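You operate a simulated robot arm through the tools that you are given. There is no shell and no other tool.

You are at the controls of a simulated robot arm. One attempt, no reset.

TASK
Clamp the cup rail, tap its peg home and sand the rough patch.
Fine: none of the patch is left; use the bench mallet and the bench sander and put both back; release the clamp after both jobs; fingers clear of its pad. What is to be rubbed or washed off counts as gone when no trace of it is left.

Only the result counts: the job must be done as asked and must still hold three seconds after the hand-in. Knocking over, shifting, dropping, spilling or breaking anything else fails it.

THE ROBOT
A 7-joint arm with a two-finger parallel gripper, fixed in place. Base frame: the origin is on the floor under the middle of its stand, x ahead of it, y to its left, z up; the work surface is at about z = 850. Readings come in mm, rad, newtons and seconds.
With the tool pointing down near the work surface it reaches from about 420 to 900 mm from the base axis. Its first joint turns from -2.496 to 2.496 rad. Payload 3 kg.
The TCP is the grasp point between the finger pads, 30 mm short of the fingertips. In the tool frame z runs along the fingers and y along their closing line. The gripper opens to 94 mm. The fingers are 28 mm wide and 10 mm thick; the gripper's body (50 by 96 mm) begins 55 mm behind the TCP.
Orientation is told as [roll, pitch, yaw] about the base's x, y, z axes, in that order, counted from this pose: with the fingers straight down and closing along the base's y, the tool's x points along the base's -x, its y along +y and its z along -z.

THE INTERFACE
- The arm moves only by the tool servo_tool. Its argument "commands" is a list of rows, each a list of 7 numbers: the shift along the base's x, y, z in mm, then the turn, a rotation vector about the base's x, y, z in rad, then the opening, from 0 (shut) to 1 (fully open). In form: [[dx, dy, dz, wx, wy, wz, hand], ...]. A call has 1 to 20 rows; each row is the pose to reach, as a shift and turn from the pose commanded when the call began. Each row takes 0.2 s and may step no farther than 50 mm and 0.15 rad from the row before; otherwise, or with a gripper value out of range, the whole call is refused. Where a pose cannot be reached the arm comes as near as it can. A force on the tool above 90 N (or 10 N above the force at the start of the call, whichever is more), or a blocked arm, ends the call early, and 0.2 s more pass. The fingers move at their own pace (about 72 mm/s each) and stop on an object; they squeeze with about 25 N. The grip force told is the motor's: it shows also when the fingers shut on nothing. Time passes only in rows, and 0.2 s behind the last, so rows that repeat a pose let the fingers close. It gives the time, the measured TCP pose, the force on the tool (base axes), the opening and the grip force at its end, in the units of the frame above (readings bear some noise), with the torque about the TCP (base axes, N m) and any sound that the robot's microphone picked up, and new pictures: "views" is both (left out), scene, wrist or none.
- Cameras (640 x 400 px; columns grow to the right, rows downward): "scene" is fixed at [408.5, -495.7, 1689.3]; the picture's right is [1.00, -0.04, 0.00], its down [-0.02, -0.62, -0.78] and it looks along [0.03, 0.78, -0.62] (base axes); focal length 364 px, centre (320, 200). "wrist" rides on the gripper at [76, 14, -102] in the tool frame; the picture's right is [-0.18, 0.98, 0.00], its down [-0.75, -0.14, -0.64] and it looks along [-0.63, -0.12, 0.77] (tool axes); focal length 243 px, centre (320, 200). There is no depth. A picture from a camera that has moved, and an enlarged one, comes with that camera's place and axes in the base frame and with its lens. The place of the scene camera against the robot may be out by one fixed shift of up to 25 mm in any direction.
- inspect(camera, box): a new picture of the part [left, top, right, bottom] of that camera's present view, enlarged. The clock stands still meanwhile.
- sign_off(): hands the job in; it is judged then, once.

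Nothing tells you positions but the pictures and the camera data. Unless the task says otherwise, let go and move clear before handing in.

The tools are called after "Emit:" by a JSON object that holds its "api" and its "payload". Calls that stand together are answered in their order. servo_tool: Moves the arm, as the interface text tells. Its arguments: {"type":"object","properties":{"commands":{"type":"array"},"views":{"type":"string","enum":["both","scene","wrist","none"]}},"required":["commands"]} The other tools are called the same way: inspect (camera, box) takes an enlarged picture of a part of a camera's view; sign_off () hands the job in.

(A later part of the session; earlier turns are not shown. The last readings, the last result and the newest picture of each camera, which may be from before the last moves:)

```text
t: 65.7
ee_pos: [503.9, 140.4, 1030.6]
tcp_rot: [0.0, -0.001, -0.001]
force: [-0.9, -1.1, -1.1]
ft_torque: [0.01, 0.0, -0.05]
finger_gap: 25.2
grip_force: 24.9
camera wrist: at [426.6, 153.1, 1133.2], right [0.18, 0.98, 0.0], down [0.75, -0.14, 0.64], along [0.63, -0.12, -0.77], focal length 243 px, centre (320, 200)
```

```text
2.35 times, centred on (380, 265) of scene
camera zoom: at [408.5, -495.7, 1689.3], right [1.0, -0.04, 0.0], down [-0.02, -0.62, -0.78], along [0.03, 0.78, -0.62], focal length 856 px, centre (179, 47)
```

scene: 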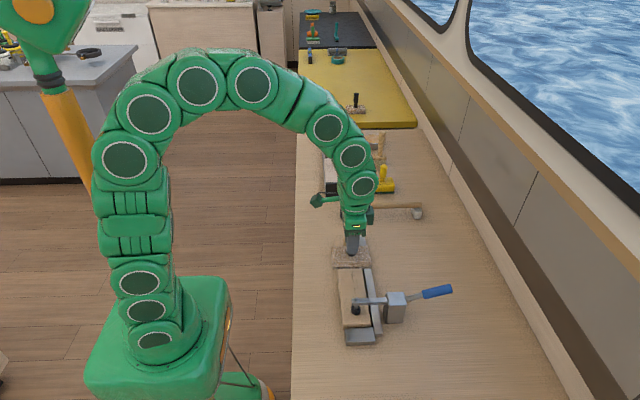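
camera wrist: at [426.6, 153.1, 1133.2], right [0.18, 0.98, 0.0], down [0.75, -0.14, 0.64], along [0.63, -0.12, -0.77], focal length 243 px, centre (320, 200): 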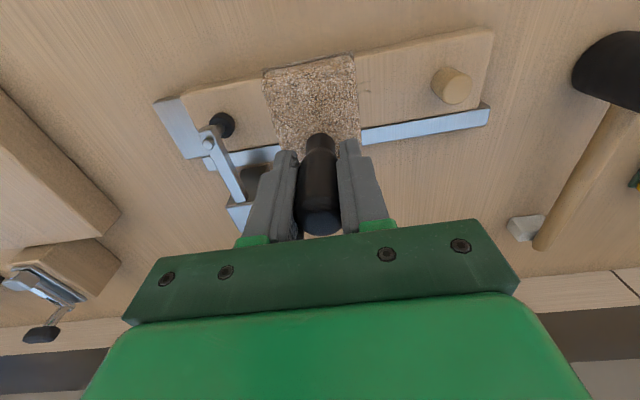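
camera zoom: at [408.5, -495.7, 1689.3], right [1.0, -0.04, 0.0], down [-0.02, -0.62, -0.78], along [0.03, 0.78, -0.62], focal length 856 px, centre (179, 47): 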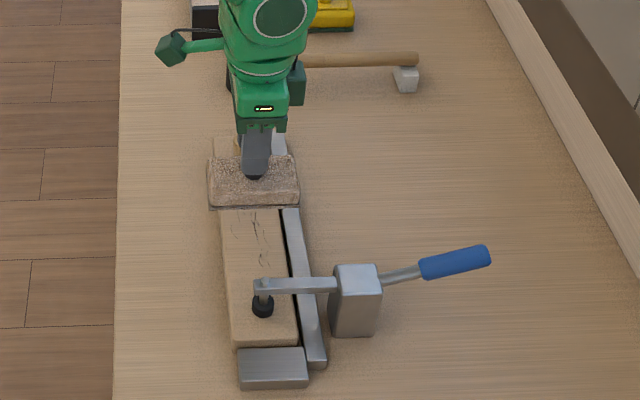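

Emit:
{"api": "servo_tool", "payload": {"commands": [[2, 0, -35, 0, 0, 0, 0], [2, 0, -60, 0, 0, 0, 0], [2, 0, -66, 0, 0, 0, 0], [2, 0, -68, 0, 0, 0, 0]], "views": "none"}}

Emit:
{"api": "inspect", "payload": {"camera": "scene", "box": [320, 220, 400, 320]}}

```text
t: 66.7
ee_pos: [506.3, 139.3, 964.7]
tcp_rot: [0.0, 0.0, 0.0]
force: [0.5, 0.2, -0.6]
ft_torque: [0.01, -0.01, 0.03]
finger_gap: 25.2
grip_force: 25.2
```

```text
4.00 times, centred on (360, 270) of scene
camera zoom: at [408.5, -495.7, 1689.3], right [1.0, -0.04, 0.0], down [-0.02, -0.62, -0.78], along [0.03, 0.78, -0.62], focal length 1455 px, centre (160, -80)
```

zoom: 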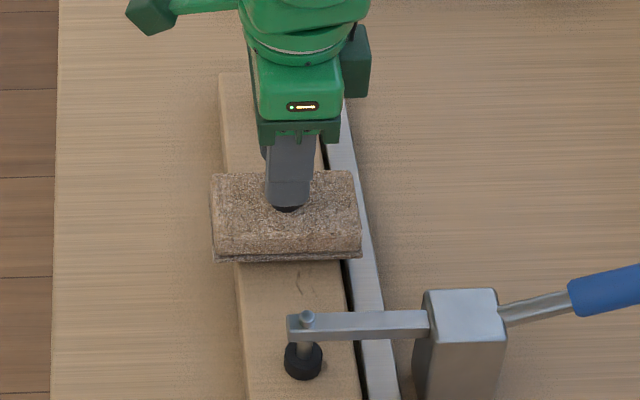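

Nearly down on the rail. I'll lower in small steps until light contact.

Emit:
{"api": "servo_tool", "payload": {"commands": [[0, 0, -2, 0, 0, 0, 0], [0, 0, -4, 0, 0, 0, 0], [0, 0, -5, 0, 0, 0, 0]], "views": "none"}}

```text
t: 67.5
ee_pos: [506.8, 139.9, 959.2]
tcp_rot: [0.001, 0.0, -0.002]
force: [-0.4, -0.7, -1.6]
ft_torque: [0.03, -0.01, 0.01]
finger_gap: 25.5
grip_force: 25.2
```

Emit:
{"api": "servo_tool", "payload": {"commands": [[0, 0, -1, 0, 0, 0, 0], [0, 0, -2, 0, 0, 0, 0], [0, 0, -3, 0, 0, 0, 0]], "views": "none"}}

```text
t: 68.3
ee_pos: [507.1, 138.9, 956.1]
tcp_rot: [0.001, -0.002, 0.0]
force: [-2.3, -1.5, 5.9]
ft_torque: [0.1, 0.15, 0.04]
finger_gap: 24.9
grip_force: 24.7
```

Light contact (about 7 N). I'll begin sanding strokes along y across the whole patch.

Emit:
{"api": "servo_tool", "payload": {"commands": [[0, 0, -1, 0, 0, 0, 0], [0, -15, -1, 0, 0, 0, 0], [0, -30, -1, 0, 0, 0, 0], [0, -15, -1, 0, 0, 0, 0], [0, 0, -1, 0, 0, 0, 0], [0, 15, -1, 0, 0, 0, 0], [0, 32, -1, 0, 0, 0, 0], [0, 15, -1, 0, 0, 0, 0], [0, 0, -1, 0, 0, 0, 0], [0, -15, -1, 0, 0, 0, 0], [0, -32, -1, 0, 0, 0, 0], [0, -15, -1, 0, 0, 0, 0], [0, 0, -1, 0, 0, 0, 0], [0, 15, -1, 0, 0, 0, 0], [0, 32, -1, 0, 0, 0, 0], [0, 15, -1, 0, 0, 0, 0], [0, 0, -1, 0, 0, 0, 0]], "views": "both"}}

Emit:
{"api": "inspect", "payload": {"camera": "scene", "box": [320, 220, 400, 320]}}

```text
t: 71.9
ee_pos: [507.9, 140.8, 954.3]
tcp_rot: [-0.001, -0.001, -0.001]
force: [-0.1, 0.6, -0.9]
ft_torque: [0.01, 0.01, -0.01]
finger_gap: 24.8
grip_force: 24.5
camera wrist: at [431.2, 153.0, 1057.9], right [0.18, 0.98, 0.0], down [0.75, -0.14, 0.64], along [0.63, -0.12, -0.77], focal length 243 px, centre (320, 200)
```

scene: 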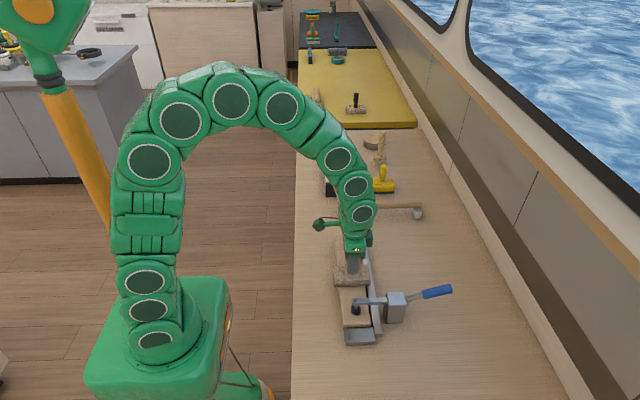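
wrist: 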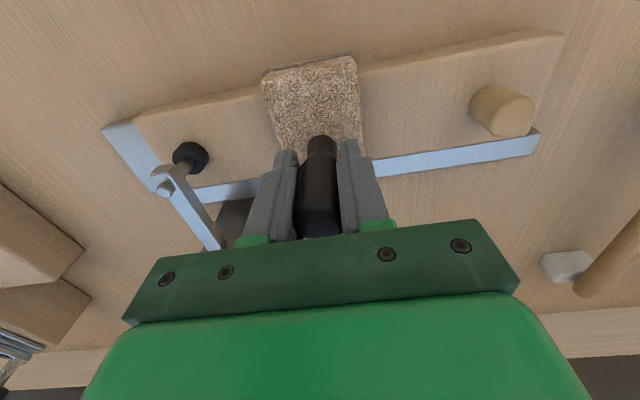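

```text
4.00 times, centred on (360, 270) of scene
camera zoom: at [408.5, -495.7, 1689.3], right [1.0, -0.04, 0.0], down [-0.02, -0.62, -0.78], along [0.03, 0.78, -0.62], focal length 1455 px, centre (160, -80)
```

zoom: 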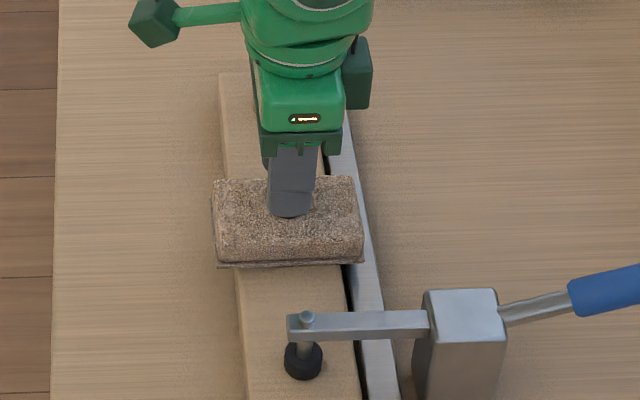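

The visible marks near the clamp side are already gone. I'll press slightly more and make another set of strokes, including small x shifts.

Emit:
{"api": "servo_tool", "payload": {"commands": [[0, 0, -2, 0, 0, 0, 0], [6, -15, -3, 0, 0, 0, 0], [6, -32, -3, 0, 0, 0, 0], [6, -15, -3, 0, 0, 0, 0], [6, 0, -3, 0, 0, 0, 0], [6, 15, -3, 0, 0, 0, 0], [6, 34, -3, 0, 0, 0, 0], [-6, 34, -3, 0, 0, 0, 0], [-6, 15, -3, 0, 0, 0, 0], [-6, 0, -3, 0, 0, 0, 0], [-6, -15, -3, 0, 0, 0, 0], [-6, -32, -3, 0, 0, 0, 0], [0, -32, -3, 0, 0, 0, 0], [0, -15, -3, 0, 0, 0, 0], [0, 0, -3, 0, 0, 0, 0], [0, 15, -3, 0, 0, 0, 0], [0, 34, -3, 0, 0, 0, 0], [0, 15, -3, 0, 0, 0, 0], [0, 0, -3, 0, 0, 0, 0]], "views": "none"}}

Emit:
{"api": "servo_tool", "payload": {"commands": [[0, 0, 25, 0, 0, 0, 0], [0, 0, 70, 0, 0, 0, 0], [10, 10, 85, 0, 0, 0, 0], [50, 30, 85, 0, 0, 0, 0], [90, 50, 85, 0, 0, 0, 0], [130, 70, 85, 0, 0, 0, 0], [130, 70, 85, 0, 0, 0, 0]], "views": "both"}}

Emit:
{"api": "inspect", "payload": {"camera": "scene", "box": [325, 220, 395, 340]}}

Emit:
{"api": "inspect", "payload": {"camera": "wrist", "box": [80, 0, 340, 160]}}

```text
t: 75.9
ee_pos: [508.9, 139.3, 951.9]
tcp_rot: [0.001, -0.002, 0.0]
force: [0.0, 0.6, -0.6]
ft_torque: [0.03, -0.01, 0.0]
finger_gap: 24.9
grip_force: 25.0
```

```text
t: 77.5
ee_pos: [642.4, 207.8, 1036.9]
tcp_rot: [0.0, -0.001, -0.001]
force: [-0.5, 0.3, -1.4]
ft_torque: [0.03, 0.04, 0.03]
finger_gap: 24.6
grip_force: 25.4
camera wrist: at [564.5, 221.8, 1140.0], right [0.18, 0.98, 0.0], down [0.75, -0.14, 0.64], along [0.63, -0.12, -0.77], focal length 243 px, centre (320, 200)
```

scene: 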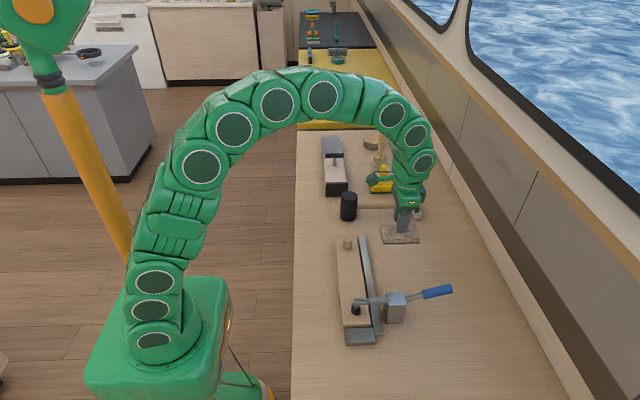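
wrist: 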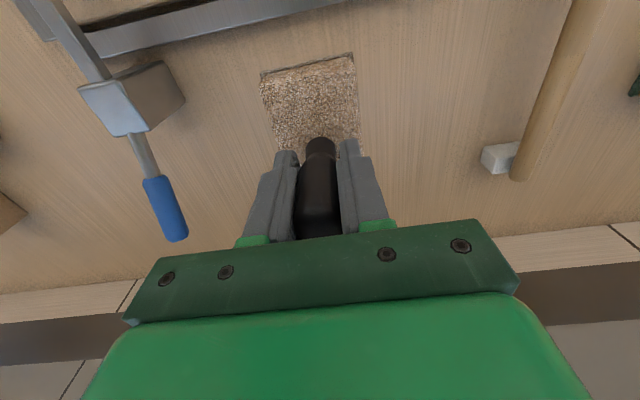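

```text
3.33 times, centred on (360, 280) of scene
camera zoom: at [408.5, -495.7, 1689.3], right [1.0, -0.04, 0.0], down [-0.02, -0.62, -0.78], along [0.03, 0.78, -0.62], focal length 1213 px, centre (187, -67)
```

zoom: 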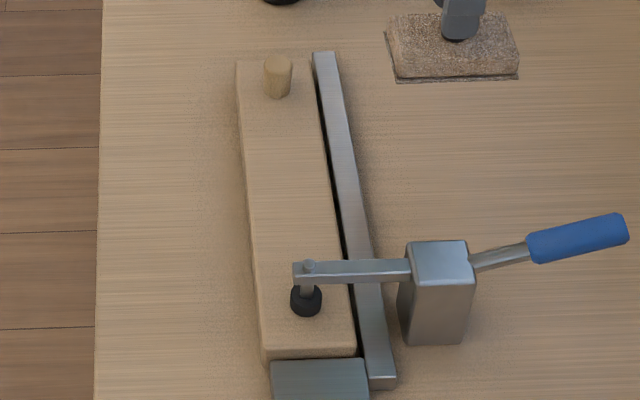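

```text
2.46 times, centred on (210, 80) of wrist
camera zoom: at [564.5, 221.8, 1140.0], right [0.18, 0.98, 0.0], down [0.75, -0.14, 0.64], along [0.63, -0.12, -0.77], focal length 597 px, centre (591, 495)
```

zoom: 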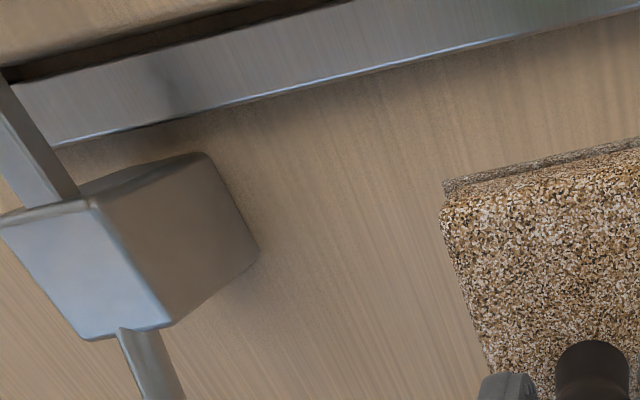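

The patch looks gone in the scene view. I'll zoom in tightly to make sure no faint trace is left.

Emit:
{"api": "inspect", "payload": {"camera": "scene", "box": [335, 245, 375, 280]}}

Emit:
{"api": "inspect", "payload": {"camera": "scene", "box": [335, 275, 375, 310]}}

```text
11.43 times, centred on (355, 262) of scene
camera zoom: at [408.5, -495.7, 1689.3], right [1.0, -0.04, 0.0], down [-0.02, -0.62, -0.78], along [0.03, 0.78, -0.62], focal length 4158 px, centre (-80, -514)
```

zoom: 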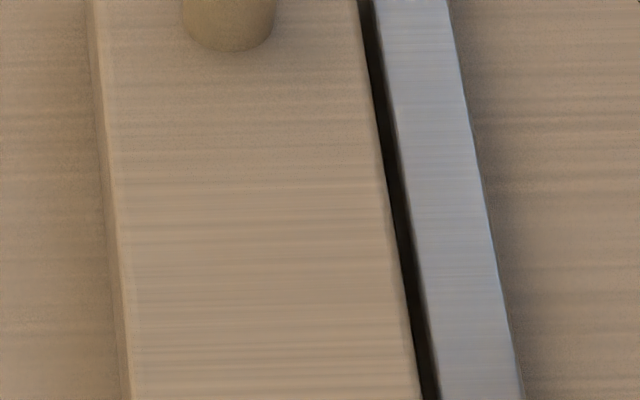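

```text
11.43 times, centred on (355, 292) of scene
camera zoom: at [408.5, -495.7, 1689.3], right [1.0, -0.04, 0.0], down [-0.02, -0.62, -0.78], along [0.03, 0.78, -0.62], focal length 4158 px, centre (-80, -857)
```

zoom: 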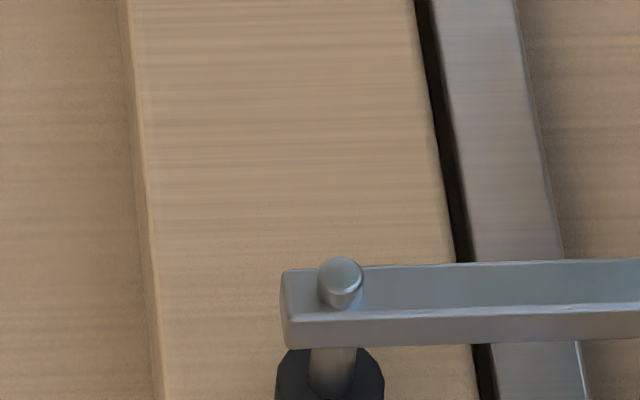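

Emit:
{"api": "servo_tool", "payload": {"commands": [[-45, 15, 5, 0, 0, 0, 0], [-90, 30, 5, 0, 0, 0, 0], [-135, 45, 5, 0, 0, 0, 0], [-170, 55, 5, 0, 0, 0, 0], [-170, 55, 5, 0, 0, 0, 0]], "views": "wrist"}}

Emit:
{"api": "inspect", "payload": {"camera": "wrist", "box": [120, 60, 290, 190]}}

Emit:
{"api": "inspect", "payload": {"camera": "wrist", "box": [180, 90, 270, 160]}}

```text
t: 78.7
ee_pos: [463.9, 263.3, 1041.3]
tcp_rot: [0.001, -0.003, 0.001]
force: [-0.6, 0.8, -1.6]
ft_torque: [-0.02, -0.01, 0.01]
finger_gap: 25.0
grip_force: 25.3
camera wrist: at [388.3, 276.4, 1145.1], right [0.18, 0.98, 0.0], down [0.75, -0.14, 0.64], along [0.63, -0.12, -0.77], focal length 243 px, centre (320, 200)
```

wrist: 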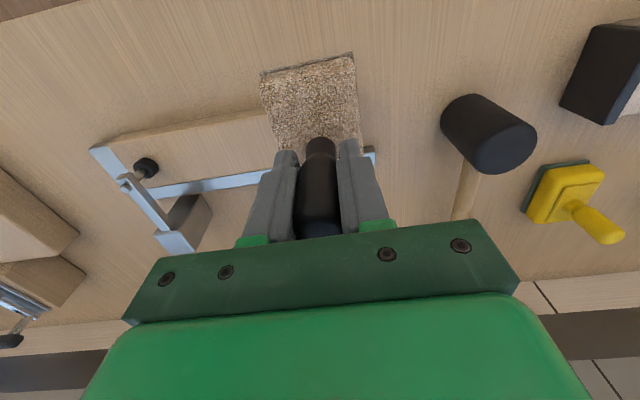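

```text
3.08 times, centred on (205, 125) of wrist
camera zoom: at [388.3, 276.4, 1145.1], right [0.18, 0.98, 0.0], down [0.75, -0.14, 0.64], along [0.63, -0.12, -0.77], focal length 746 px, centre (674, 431)
```

zoom: 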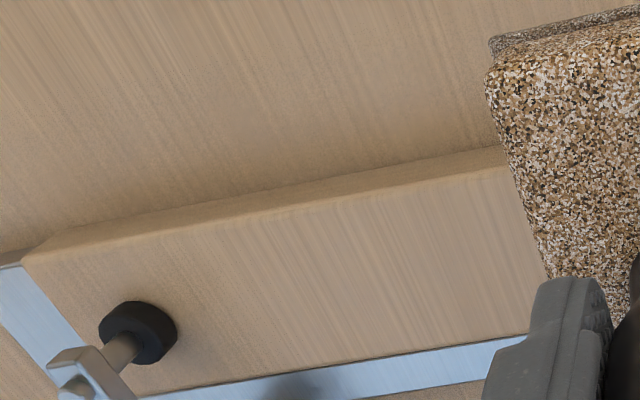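

```text
5.71 times, centred on (225, 125) of wrist
camera zoom: at [388.3, 276.4, 1145.1], right [0.18, 0.98, 0.0], down [0.75, -0.14, 0.64], along [0.63, -0.12, -0.77], focal length 1386 px, centre (863, 629)
```

zoom: 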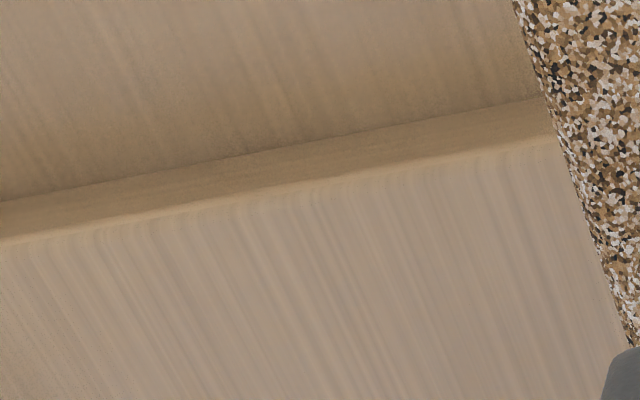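

No trace of the patch remains. Now I'll carry the sander back to its original spot. By dead reckoning that is +239, −15 from here.

Emit:
{"api": "servo_tool", "payload": {"commands": [[45, -3, 0, 0, 0, 0, 0], [90, -6, 0, 0, 0, 0, 0], [135, -9, 0, 0, 0, 0, 0], [180, -12, 0, 0, 0, 0, 0], [220, -15, 0, 0, 0, 0, 0], [239, -15, -20, 0, 0, 0, 0], [239, -15, -60, 0, 0, 0, 0], [239, -15, -95, 0, 0, 0, 0], [239, -15, -110, 0, 0, 0, 0], [239, -15, -110, 0, 0, 0, 0]], "views": "both"}}

Emit:
{"api": "inspect", "payload": {"camera": "scene", "box": [380, 215, 450, 275]}}

```text
t: 80.9
ee_pos: [707.6, 250.2, 934.4]
tcp_rot: [0.0, -0.003, -0.001]
force: [-0.5, 0.0, -0.6]
ft_torque: [0.02, -0.02, 0.01]
finger_gap: 24.8
grip_force: 25.0
camera wrist: at [630.1, 263.4, 1037.3], right [0.18, 0.98, 0.0], down [0.75, -0.14, 0.64], along [0.63, -0.12, -0.77], focal length 243 px, centre (320, 200)
```

scene: 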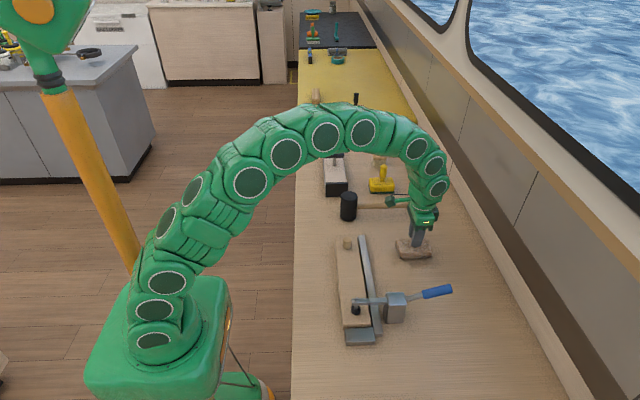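
wrist: 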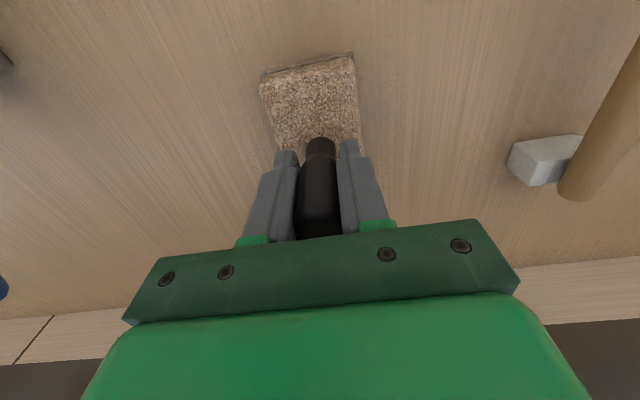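

```text
6.67 times, centred on (415, 245) of scene
camera zoom: at [408.5, -495.7, 1689.3], right [1.0, -0.04, 0.0], down [-0.02, -0.62, -0.78], along [0.03, 0.78, -0.62], focal length 2425 px, centre (-313, -100)
```

zoom: 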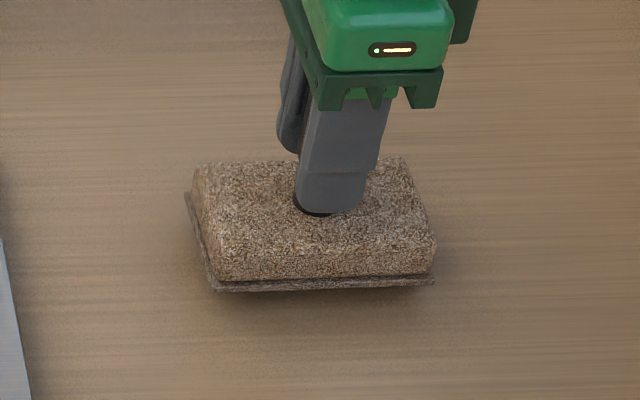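

Emit:
{"api": "servo_tool", "payload": {"commands": [[0, 0, -4, 0, 0, 0, 0], [0, 0, -8, 0, 0, 0, 0], [0, 0, -9, 0, 0, 0, 0]], "views": "none"}}

```text
t: 81.7
ee_pos: [706.7, 249.7, 923.7]
tcp_rot: [0.0, -0.004, -0.001]
force: [-0.5, -0.6, -1.0]
ft_torque: [0.02, 0.01, 0.01]
finger_gap: 24.9
grip_force: 25.4
```

Emit:
{"api": "servo_tool", "payload": {"commands": [[0, 0, -1, 0, 0, 0, 0], [0, 0, -2, 0, 0, 0, 0], [0, 0, -2, 0, 0, 0, 0]], "views": "none"}}

Emit:
{"api": "inspect", "payload": {"camera": "scene", "box": [380, 215, 450, 275]}}

```text
t: 82.5
ee_pos: [706.0, 248.8, 920.4]
tcp_rot: [0.001, -0.001, -0.001]
force: [-0.4, 0.0, -1.9]
ft_torque: [0.0, 0.02, -0.03]
finger_gap: 24.9
grip_force: 25.1
```

```text
6.67 times, centred on (415, 245) of scene
camera zoom: at [408.5, -495.7, 1689.3], right [1.0, -0.04, 0.0], down [-0.02, -0.62, -0.78], along [0.03, 0.78, -0.62], focal length 2425 px, centre (-313, -100)
```

zoom: 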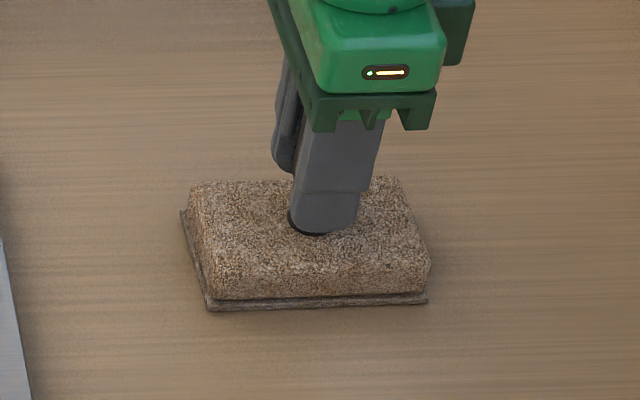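

Emit:
{"api": "servo_tool", "payload": {"commands": [[0, 0, -1, 0, 0, 0, 0], [0, 0, -2, 0, 0, 0, 0], [0, 0, -2, 0, 0, 0, 0]], "views": "none"}}

```text
t: 83.3
ee_pos: [707.0, 251.4, 919.6]
tcp_rot: [0.003, -0.002, 0.0]
force: [-1.4, -0.7, 17.6]
ft_torque: [0.04, -0.16, -0.01]
finger_gap: 25.0
grip_force: 25.2
```

Contact with the bench. I'll ease up slightly, release and lift away straight up.

Emit:
{"api": "servo_tool", "payload": {"commands": [[0, 0, 1, 0, 0, 0, 0], [0, 0, 1, 0, 0, 0, 0.3], [0, 0, 1, 0, 0, 0, 0.6], [0, 0, 1, 0, 0, 0, 0.6], [0, 0, 20, 0, 0, 0, 0.6], [0, 0, 65, 0, 0, 0, 0.6], [0, 0, 110, 0, 0, 0, 0.6], [0, 0, 140, 0, 0, 0, 0.6]], "views": "both"}}

Emit:
{"api": "inspect", "payload": {"camera": "scene", "box": [380, 215, 450, 275]}}

Emit:
{"api": "inspect", "payload": {"camera": "scene", "box": [320, 220, 460, 350]}}

```text
t: 85.1
ee_pos: [709.8, 250.4, 1057.2]
tcp_rot: [0.001, -0.001, 0.0]
force: [0.4, -0.2, -0.5]
ft_torque: [0.01, 0.0, -0.01]
finger_gap: 56.3
grip_force: 0.1
camera wrist: at [633.2, 263.3, 1160.5], right [0.18, 0.98, 0.0], down [0.75, -0.14, 0.64], along [0.63, -0.12, -0.76], focal length 243 px, centre (320, 200)
```

scene: 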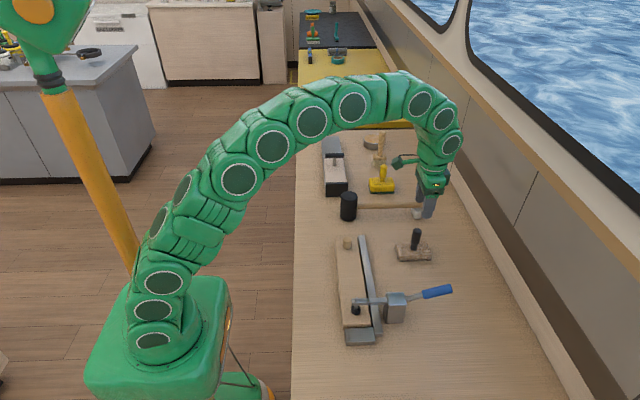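
wrist: 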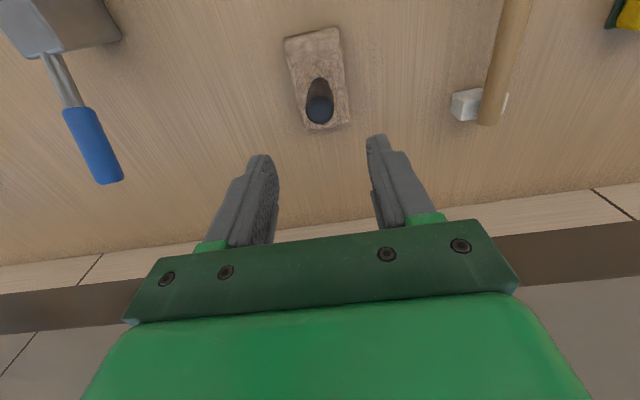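

```text
6.67 times, centred on (415, 245) of scene
camera zoom: at [408.5, -495.7, 1689.3], right [1.0, -0.04, 0.0], down [-0.02, -0.62, -0.78], along [0.03, 0.78, -0.62], focal length 2425 px, centre (-313, -100)
```

zoom: 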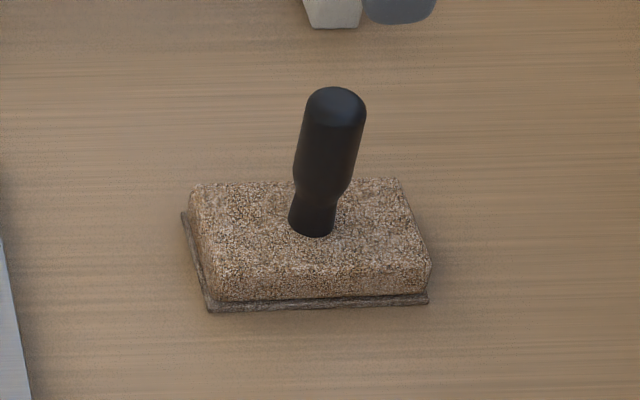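

```text
3.08 times, centred on (390, 285) of scene
camera zoom: at [408.5, -495.7, 1689.3], right [1.0, -0.04, 0.0], down [-0.02, -0.62, -0.78], along [0.03, 0.78, -0.62], focal length 1119 px, centre (105, -62)
```

zoom: 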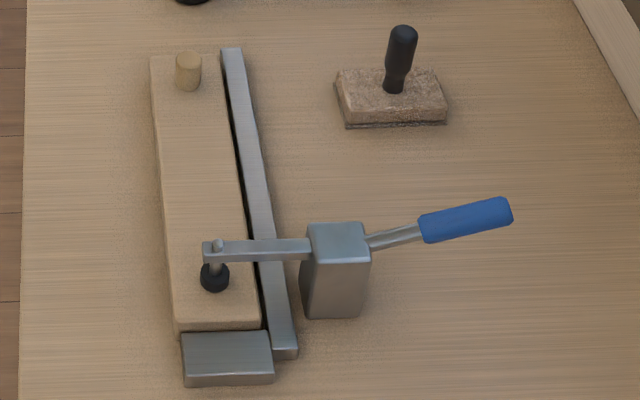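

The sander is back in its original place. Next I'll release the clamp: I'll go above the blue handle, which lies from about (671, 36, 946) to (729, 36, 967), and align to grip it.

Emit:
{"api": "servo_tool", "payload": {"commands": [[0, -40, 10, 0, 0, 0, 0.7], [-1, -85, 10, 0, 0, 0, 0.7], [-2, -130, 0, 0, 0, 0, 0.7], [-3, -175, -10, 0, 0, 0, 0.7], [-4, -214, -20, 0, 0, 0, 0.7], [-4, -214, -20, 0, 0, 0, 0.7]], "views": "both"}}

Emit:
{"api": "inspect", "payload": {"camera": "wrist", "box": [220, 40, 420, 240]}}

Emit:
{"api": "inspect", "payload": {"camera": "scene", "box": [330, 210, 470, 330]}}

```text
t: 86.5
ee_pos: [703.2, 38.0, 1033.6]
tcp_rot: [0.001, -0.001, 0.001]
force: [-0.1, 0.3, -0.3]
ft_torque: [0.01, -0.01, 0.02]
finger_gap: 66.0
grip_force: 0.0
camera wrist: at [627.2, 50.4, 1137.1], right [0.18, 0.98, 0.0], down [0.75, -0.14, 0.64], along [0.63, -0.12, -0.77], focal length 243 px, centre (320, 200)
```

scene: 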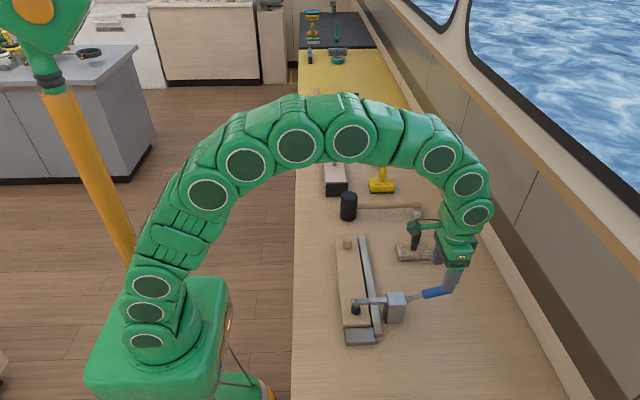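
wrist: 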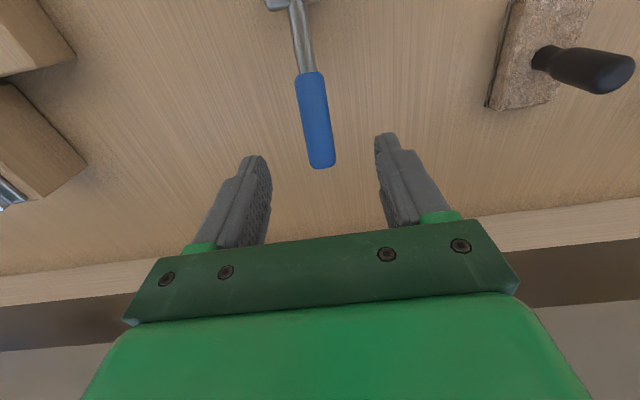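

```text
2.00 times, centred on (320, 140) of wrist
camera zoom: at [627.2, 50.4, 1137.1], right [0.18, 0.98, 0.0], down [0.75, -0.14, 0.64], along [0.63, -0.12, -0.77], focal length 485 px, centre (320, 320)
```

zoom: 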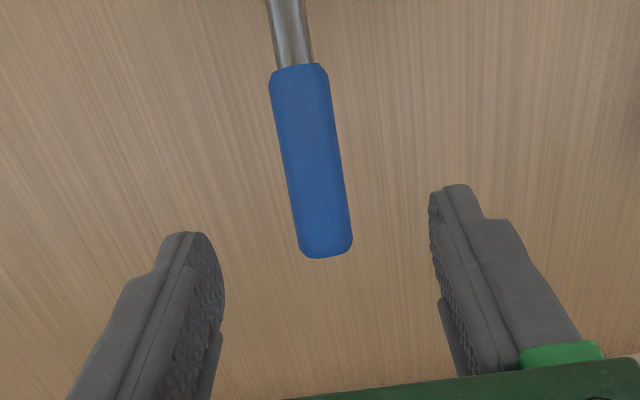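

```text
3.33 times, centred on (400, 270) of scene
camera zoom: at [408.5, -495.7, 1689.3], right [1.0, -0.04, 0.0], down [-0.02, -0.62, -0.78], along [0.03, 0.78, -0.62], focal length 1213 px, centre (53, -33)
```

zoom: 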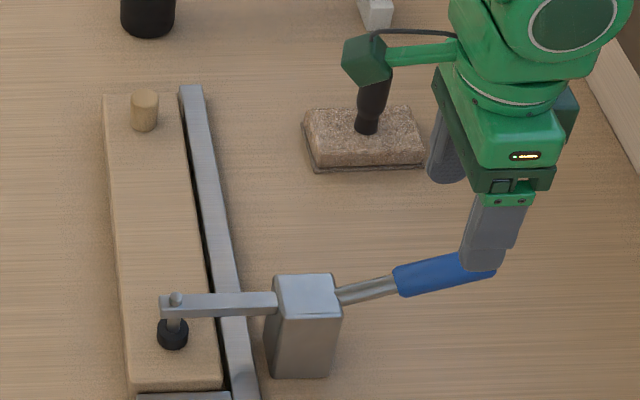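

Emit:
{"api": "servo_tool", "payload": {"commands": [[0, -2, -35, 0, 0, 0, 0.7], [0, -2, -78, 0, 0, 0, 0.7], [0, -2, -78, 0, 0, 0, 0.4], [0, -2, -78, 0, 0, 0, 0.1], [0, -2, -78, 0, 0, 0, 0], [0, -2, -78, 0, 0, 0, 0]], "views": "both"}}

Emit:
{"api": "inspect", "payload": {"camera": "scene", "box": [330, 210, 470, 330]}}

```text
t: 87.9
ee_pos: [701.1, 34.6, 958.5]
tcp_rot: [-0.001, -0.001, 0.0]
force: [2.9, -13.0, -9.0]
ft_torque: [-0.01, -0.68, -0.12]
finger_gap: 29.2
grip_force: 44.6
camera wrist: at [623.6, 48.1, 1061.8], right [0.18, 0.98, 0.0], down [0.75, -0.14, 0.64], along [0.63, -0.12, -0.77], focal length 243 px, centre (320, 200)
```

scene: 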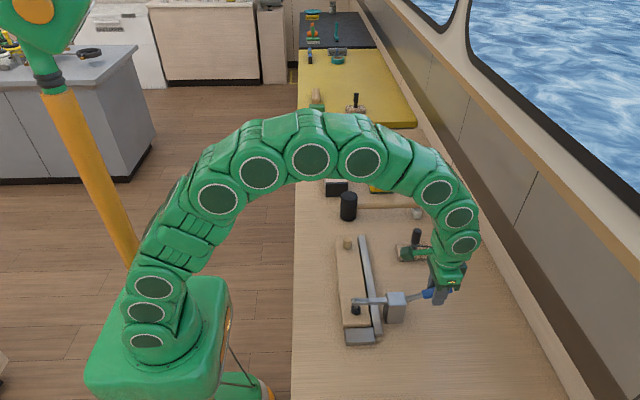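
wrist: 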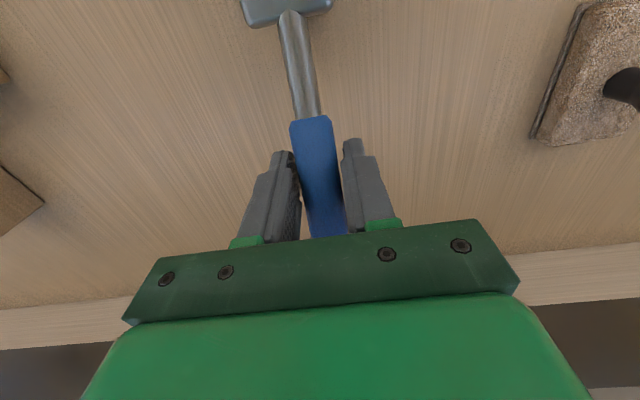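

```text
3.33 times, centred on (400, 270) of scene
camera zoom: at [408.5, -495.7, 1689.3], right [1.0, -0.04, 0.0], down [-0.02, -0.62, -0.78], along [0.03, 0.78, -0.62], focal length 1213 px, centre (53, -33)
```

zoom: 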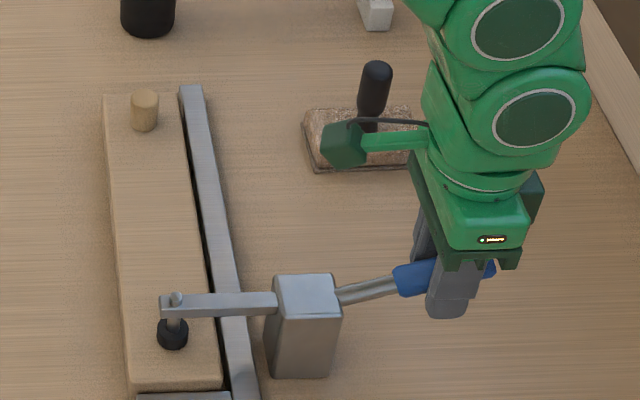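

The handle is gripped, with a slight sideways bias. I'll nudge y and start lifting it along its arc, checking after the first part.

Emit:
{"api": "servo_tool", "payload": {"commands": [[0, -1.5, 1, 0, 0, 0, 0.2], [-3.7, -1.5, 8.7, 0, 0, 0, 0.2], [-9, -1.5, 17.9, 0, 0, 0, 0.2], [-15.3, -1.5, 26.5, 0, 0, 0, 0.2]], "views": "both"}}

Emit:
{"api": "inspect", "payload": {"camera": "scene", "box": [330, 210, 470, 330]}}

```text
t: 88.9
ee_pos: [688.4, 33.4, 989.0]
tcp_rot: [0.002, -0.004, -0.001]
force: [3.2, 17.0, 2.4]
ft_torque: [0.44, 0.06, 0.04]
finger_gap: 28.4
grip_force: 8.5
camera wrist: at [610.9, 46.6, 1092.4], right [0.18, 0.98, 0.0], down [0.75, -0.14, 0.64], along [0.63, -0.12, -0.76], focal length 243 px, centre (320, 200)
```

scene: 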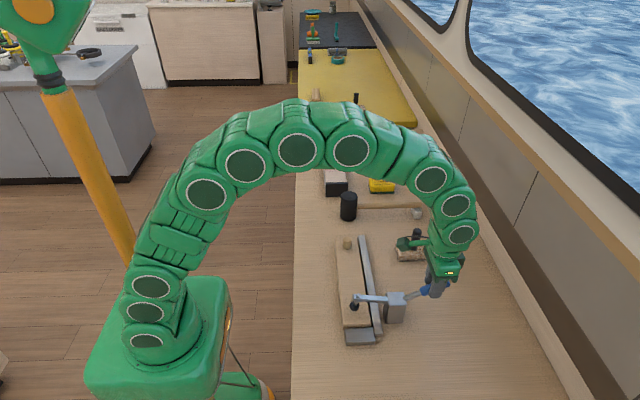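
wrist: 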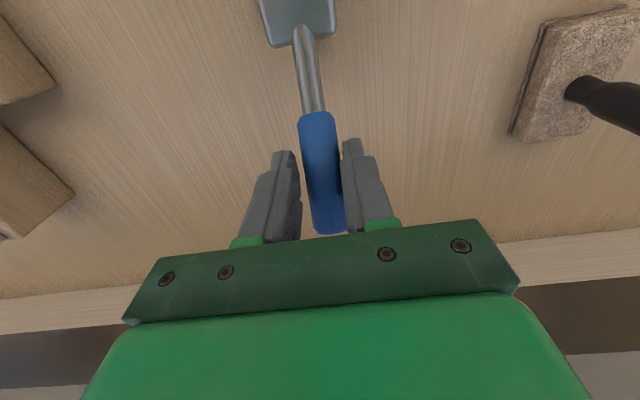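

```text
3.33 times, centred on (400, 270) of scene
camera zoom: at [408.5, -495.7, 1689.3], right [1.0, -0.04, 0.0], down [-0.02, -0.62, -0.78], along [0.03, 0.78, -0.62], focal length 1213 px, centre (53, -33)
```

zoom: 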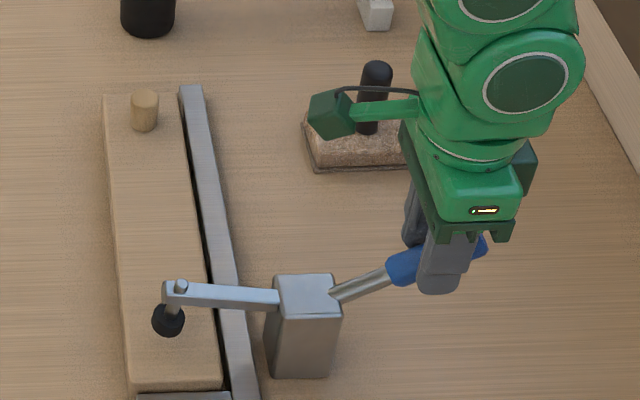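

Emit:
{"api": "servo_tool", "payload": {"commands": [[-7.3, 0.8, 7.7, 0, 0, 0, 0.2], [-15.5, 0.8, 14.5, 0, 0, 0, 0.2], [-24.5, 0.8, 20.2, 0, 0, 0, 0.2], [-34.1, 0.8, 24.8, 0, 0, 0, 0.2], [-44.2, 0.8, 28.1, 0, 0, 0, 0.2], [-53.1, 0.8, 30, 0, 0, 0, 0.2]], "views": "both"}}

Emit:
{"api": "inspect", "payload": {"camera": "scene", "box": [330, 210, 470, 330]}}

```text
t: 90.3
ee_pos: [634.5, 33.5, 1015.8]
tcp_rot: [0.0, 0.0, -0.001]
force: [0.0, -0.7, -0.6]
ft_torque: [0.0, 0.01, 0.02]
finger_gap: 18.9
grip_force: 0.1
camera wrist: at [557.6, 46.2, 1120.3], right [0.18, 0.98, 0.0], down [0.75, -0.14, 0.64], along [0.63, -0.12, -0.77], focal length 243 px, centre (320, 200)
```

scene: 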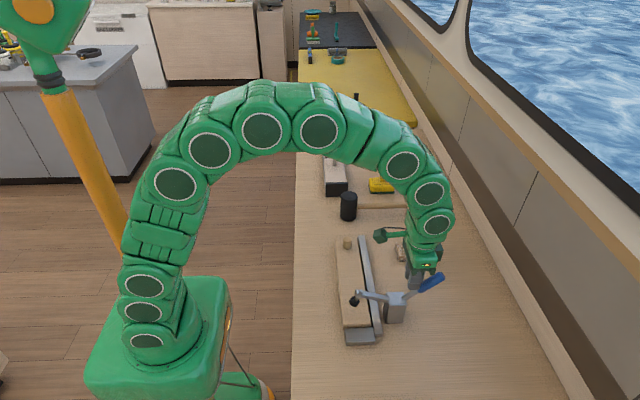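
wrist: 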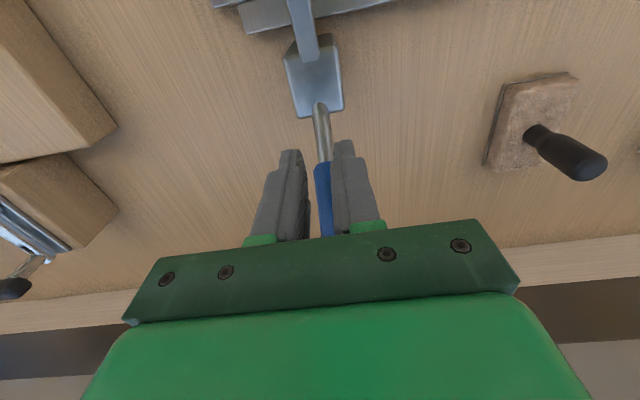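

```text
3.33 times, centred on (400, 270) of scene
camera zoom: at [408.5, -495.7, 1689.3], right [1.0, -0.04, 0.0], down [-0.02, -0.62, -0.78], along [0.03, 0.78, -0.62], focal length 1213 px, centre (53, -33)
```

zoom: 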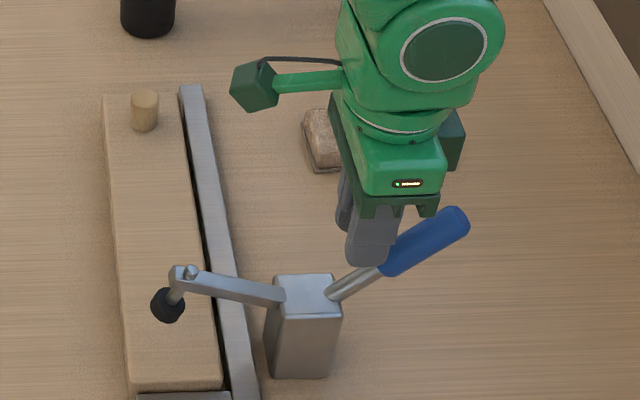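

The handle slipped out of the grip about halfway (elevation roughly 45°) and stays there. I'll go over to its +x side and push it the rest of the way toward −x with nearly closed fingers.

Emit:
{"api": "servo_tool", "payload": {"commands": [[0, 0, 35, 0, 0, 0, 0.2], [0, 0, 75, 0, 0, 0, 0.15], [45, 0, 75, 0, 0, 0, 0.15], [90, 0, 75, 0, 0, 0, 0.15], [105, 0, 70, 0, 0, 0, 0.15], [105, 0, 30, 0, 0, 0, 0.15], [105, 0, 0, 0, 0, 0, 0.15], [105, 0, 0, 0, 0, 0, 0.15]], "views": "both"}}

Emit:
{"api": "inspect", "payload": {"camera": "scene", "box": [330, 210, 470, 330]}}

Emit:
{"api": "inspect", "payload": {"camera": "wrist", "box": [220, 40, 420, 240]}}

```text
t: 92.1
ee_pos: [737.8, 34.7, 1015.1]
tcp_rot: [0.001, -0.001, 0.001]
force: [-0.7, -0.3, 0.0]
ft_torque: [0.01, 0.03, 0.0]
finger_gap: 14.3
grip_force: 0.0
camera wrist: at [660.5, 47.4, 1118.2], right [0.18, 0.98, 0.0], down [0.75, -0.14, 0.64], along [0.63, -0.12, -0.77], focal length 243 px, centre (320, 200)
```

scene: 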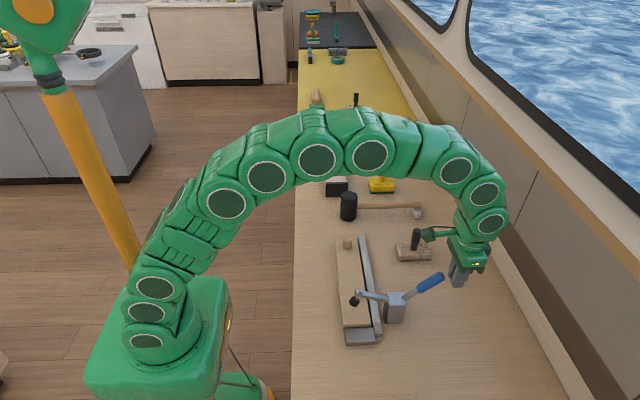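
wrist: 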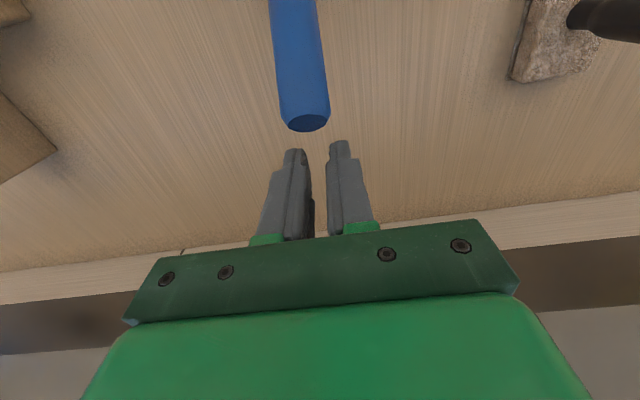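

```text
3.33 times, centred on (400, 270) of scene
camera zoom: at [408.5, -495.7, 1689.3], right [1.0, -0.04, 0.0], down [-0.02, -0.62, -0.78], along [0.03, 0.78, -0.62], focal length 1213 px, centre (53, -33)
```

zoom: 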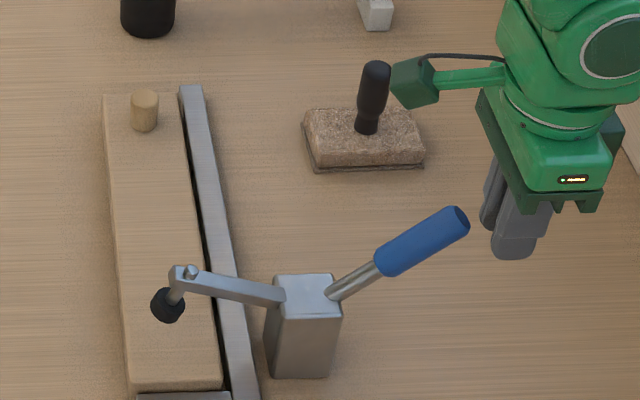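

```text
2.00 times, centred on (320, 140) of wrist
camera zoom: at [660.5, 47.4, 1118.2], right [0.18, 0.98, 0.0], down [0.75, -0.14, 0.64], along [0.63, -0.12, -0.77], focal length 485 px, centre (320, 320)
```

zoom: 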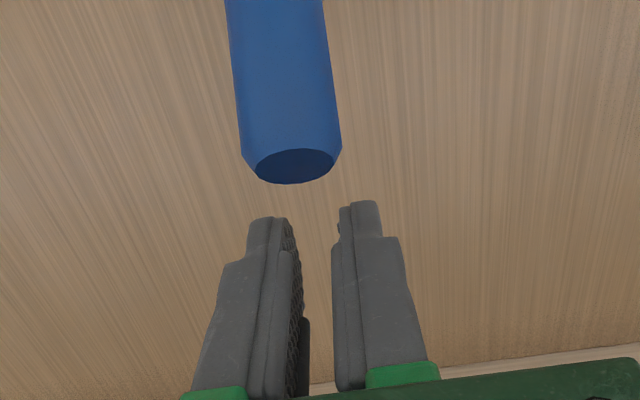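

Emit:
{"api": "servo_tool", "payload": {"commands": [[-10, -1.5, 0, 0, 0, 0, 0.15], [-20, -1.5, 0, 0, 0, 0, 0.15], [-30, -1.5, 2, 0, 0, 0, 0.15], [-40, -1.5, 4, 0, 0, 0, 0.15], [-50, -1.5, 6, 0, 0, 0, 0.15], [-60, -1.5, 8, 0, 0, 0, 0.15], [-68, -1.5, 10, 0, 0, 0, 0.15]], "views": "both"}}

Emit:
{"api": "inspect", "payload": {"camera": "scene", "box": [330, 210, 470, 330]}}

Emit:
{"api": "inspect", "payload": {"camera": "wrist", "box": [220, 40, 420, 240]}}

```text
t: 93.3
ee_pos: [697.8, 35.1, 1028.1]
tcp_rot: [0.006, -0.021, 0.003]
force: [-0.5, 5.4, 4.7]
ft_torque: [-0.01, 0.42, -0.04]
finger_gap: 23.8
grip_force: 45.0
stopped in row 5: the force on the tool passed its limit at 99 N (the readings are from after the stop); the commanded pose is now the measured one
camera wrist: at [619.7, 47.5, 1131.1], right [0.18, 0.98, 0.01], down [0.74, -0.14, 0.66], along [0.65, -0.11, -0.75], focal length 243 px, centre (320, 200)
```

scene: 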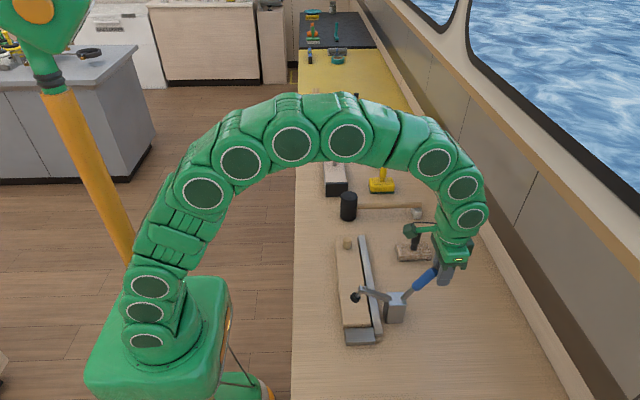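
wrist: 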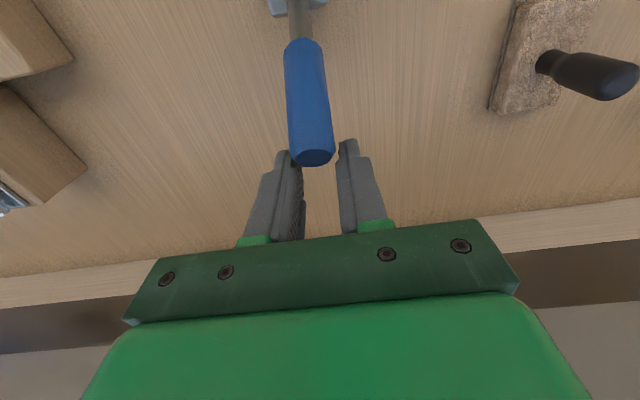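

```text
3.33 times, centred on (400, 270) of scene
camera zoom: at [408.5, -495.7, 1689.3], right [1.0, -0.04, 0.0], down [-0.02, -0.62, -0.78], along [0.03, 0.78, -0.62], focal length 1213 px, centre (53, -33)
```

zoom: 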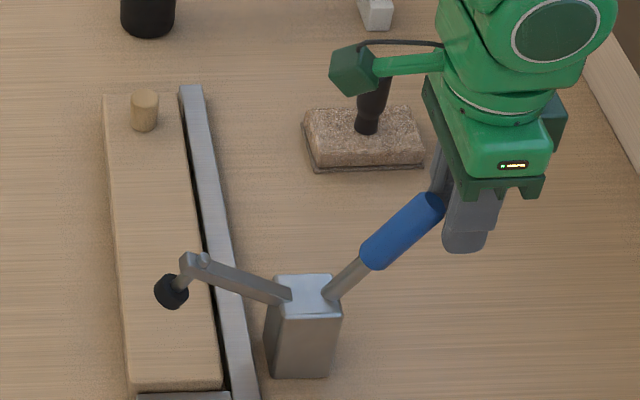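

```text
2.00 times, centred on (320, 140) of wrist
camera zoom: at [619.7, 47.5, 1131.1], right [0.18, 0.98, 0.01], down [0.74, -0.14, 0.66], along [0.65, -0.11, -0.75], focal length 485 px, centre (320, 320)
```

zoom: 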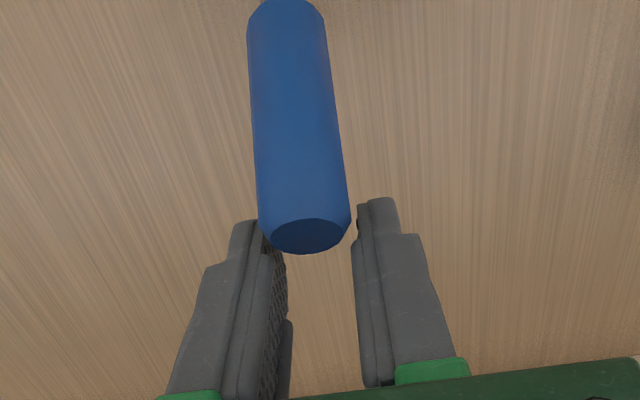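

The tip wedged between the fingers. I'll back off, close fully, fix the small tilt, and push again with the closed fingertips centred on the handle.

Emit:
{"api": "servo_tool", "payload": {"commands": [[12, 0, 0, -0.003, 0.01, 0, 0.3], [30, -2, 0, -0.006, 0.021, -0.003, 0.1], [32, -2, 0, -0.006, 0.021, -0.003, 0], [32, -2, -5, -0.006, 0.021, -0.003, 0], [32, -2, -5, -0.006, 0.021, -0.003, 0]], "views": "wrist"}}

Emit:
{"api": "inspect", "payload": {"camera": "wrist", "box": [220, 40, 420, 240]}}

```text
t: 94.5
ee_pos: [730.1, 31.8, 1023.0]
tcp_rot: [-0.002, 0.001, -0.003]
force: [0.0, 0.2, 0.1]
ft_torque: [0.02, -0.01, -0.02]
finger_gap: 0.1
grip_force: 24.9
camera wrist: at [653.7, 44.7, 1127.7], right [0.19, 0.98, 0.0], down [0.75, -0.14, 0.64], along [0.63, -0.12, -0.77], focal length 243 px, centre (320, 200)
```

wrist: 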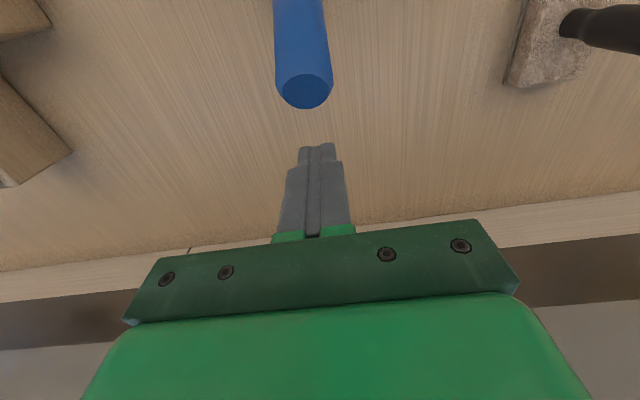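

```text
2.00 times, centred on (320, 140) of wrist
camera zoom: at [653.7, 44.7, 1127.7], right [0.19, 0.98, 0.0], down [0.75, -0.14, 0.64], along [0.63, -0.12, -0.77], focal length 485 px, centre (320, 320)
```

zoom: 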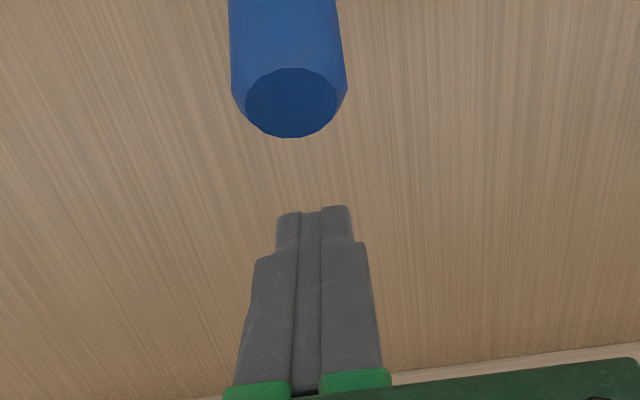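

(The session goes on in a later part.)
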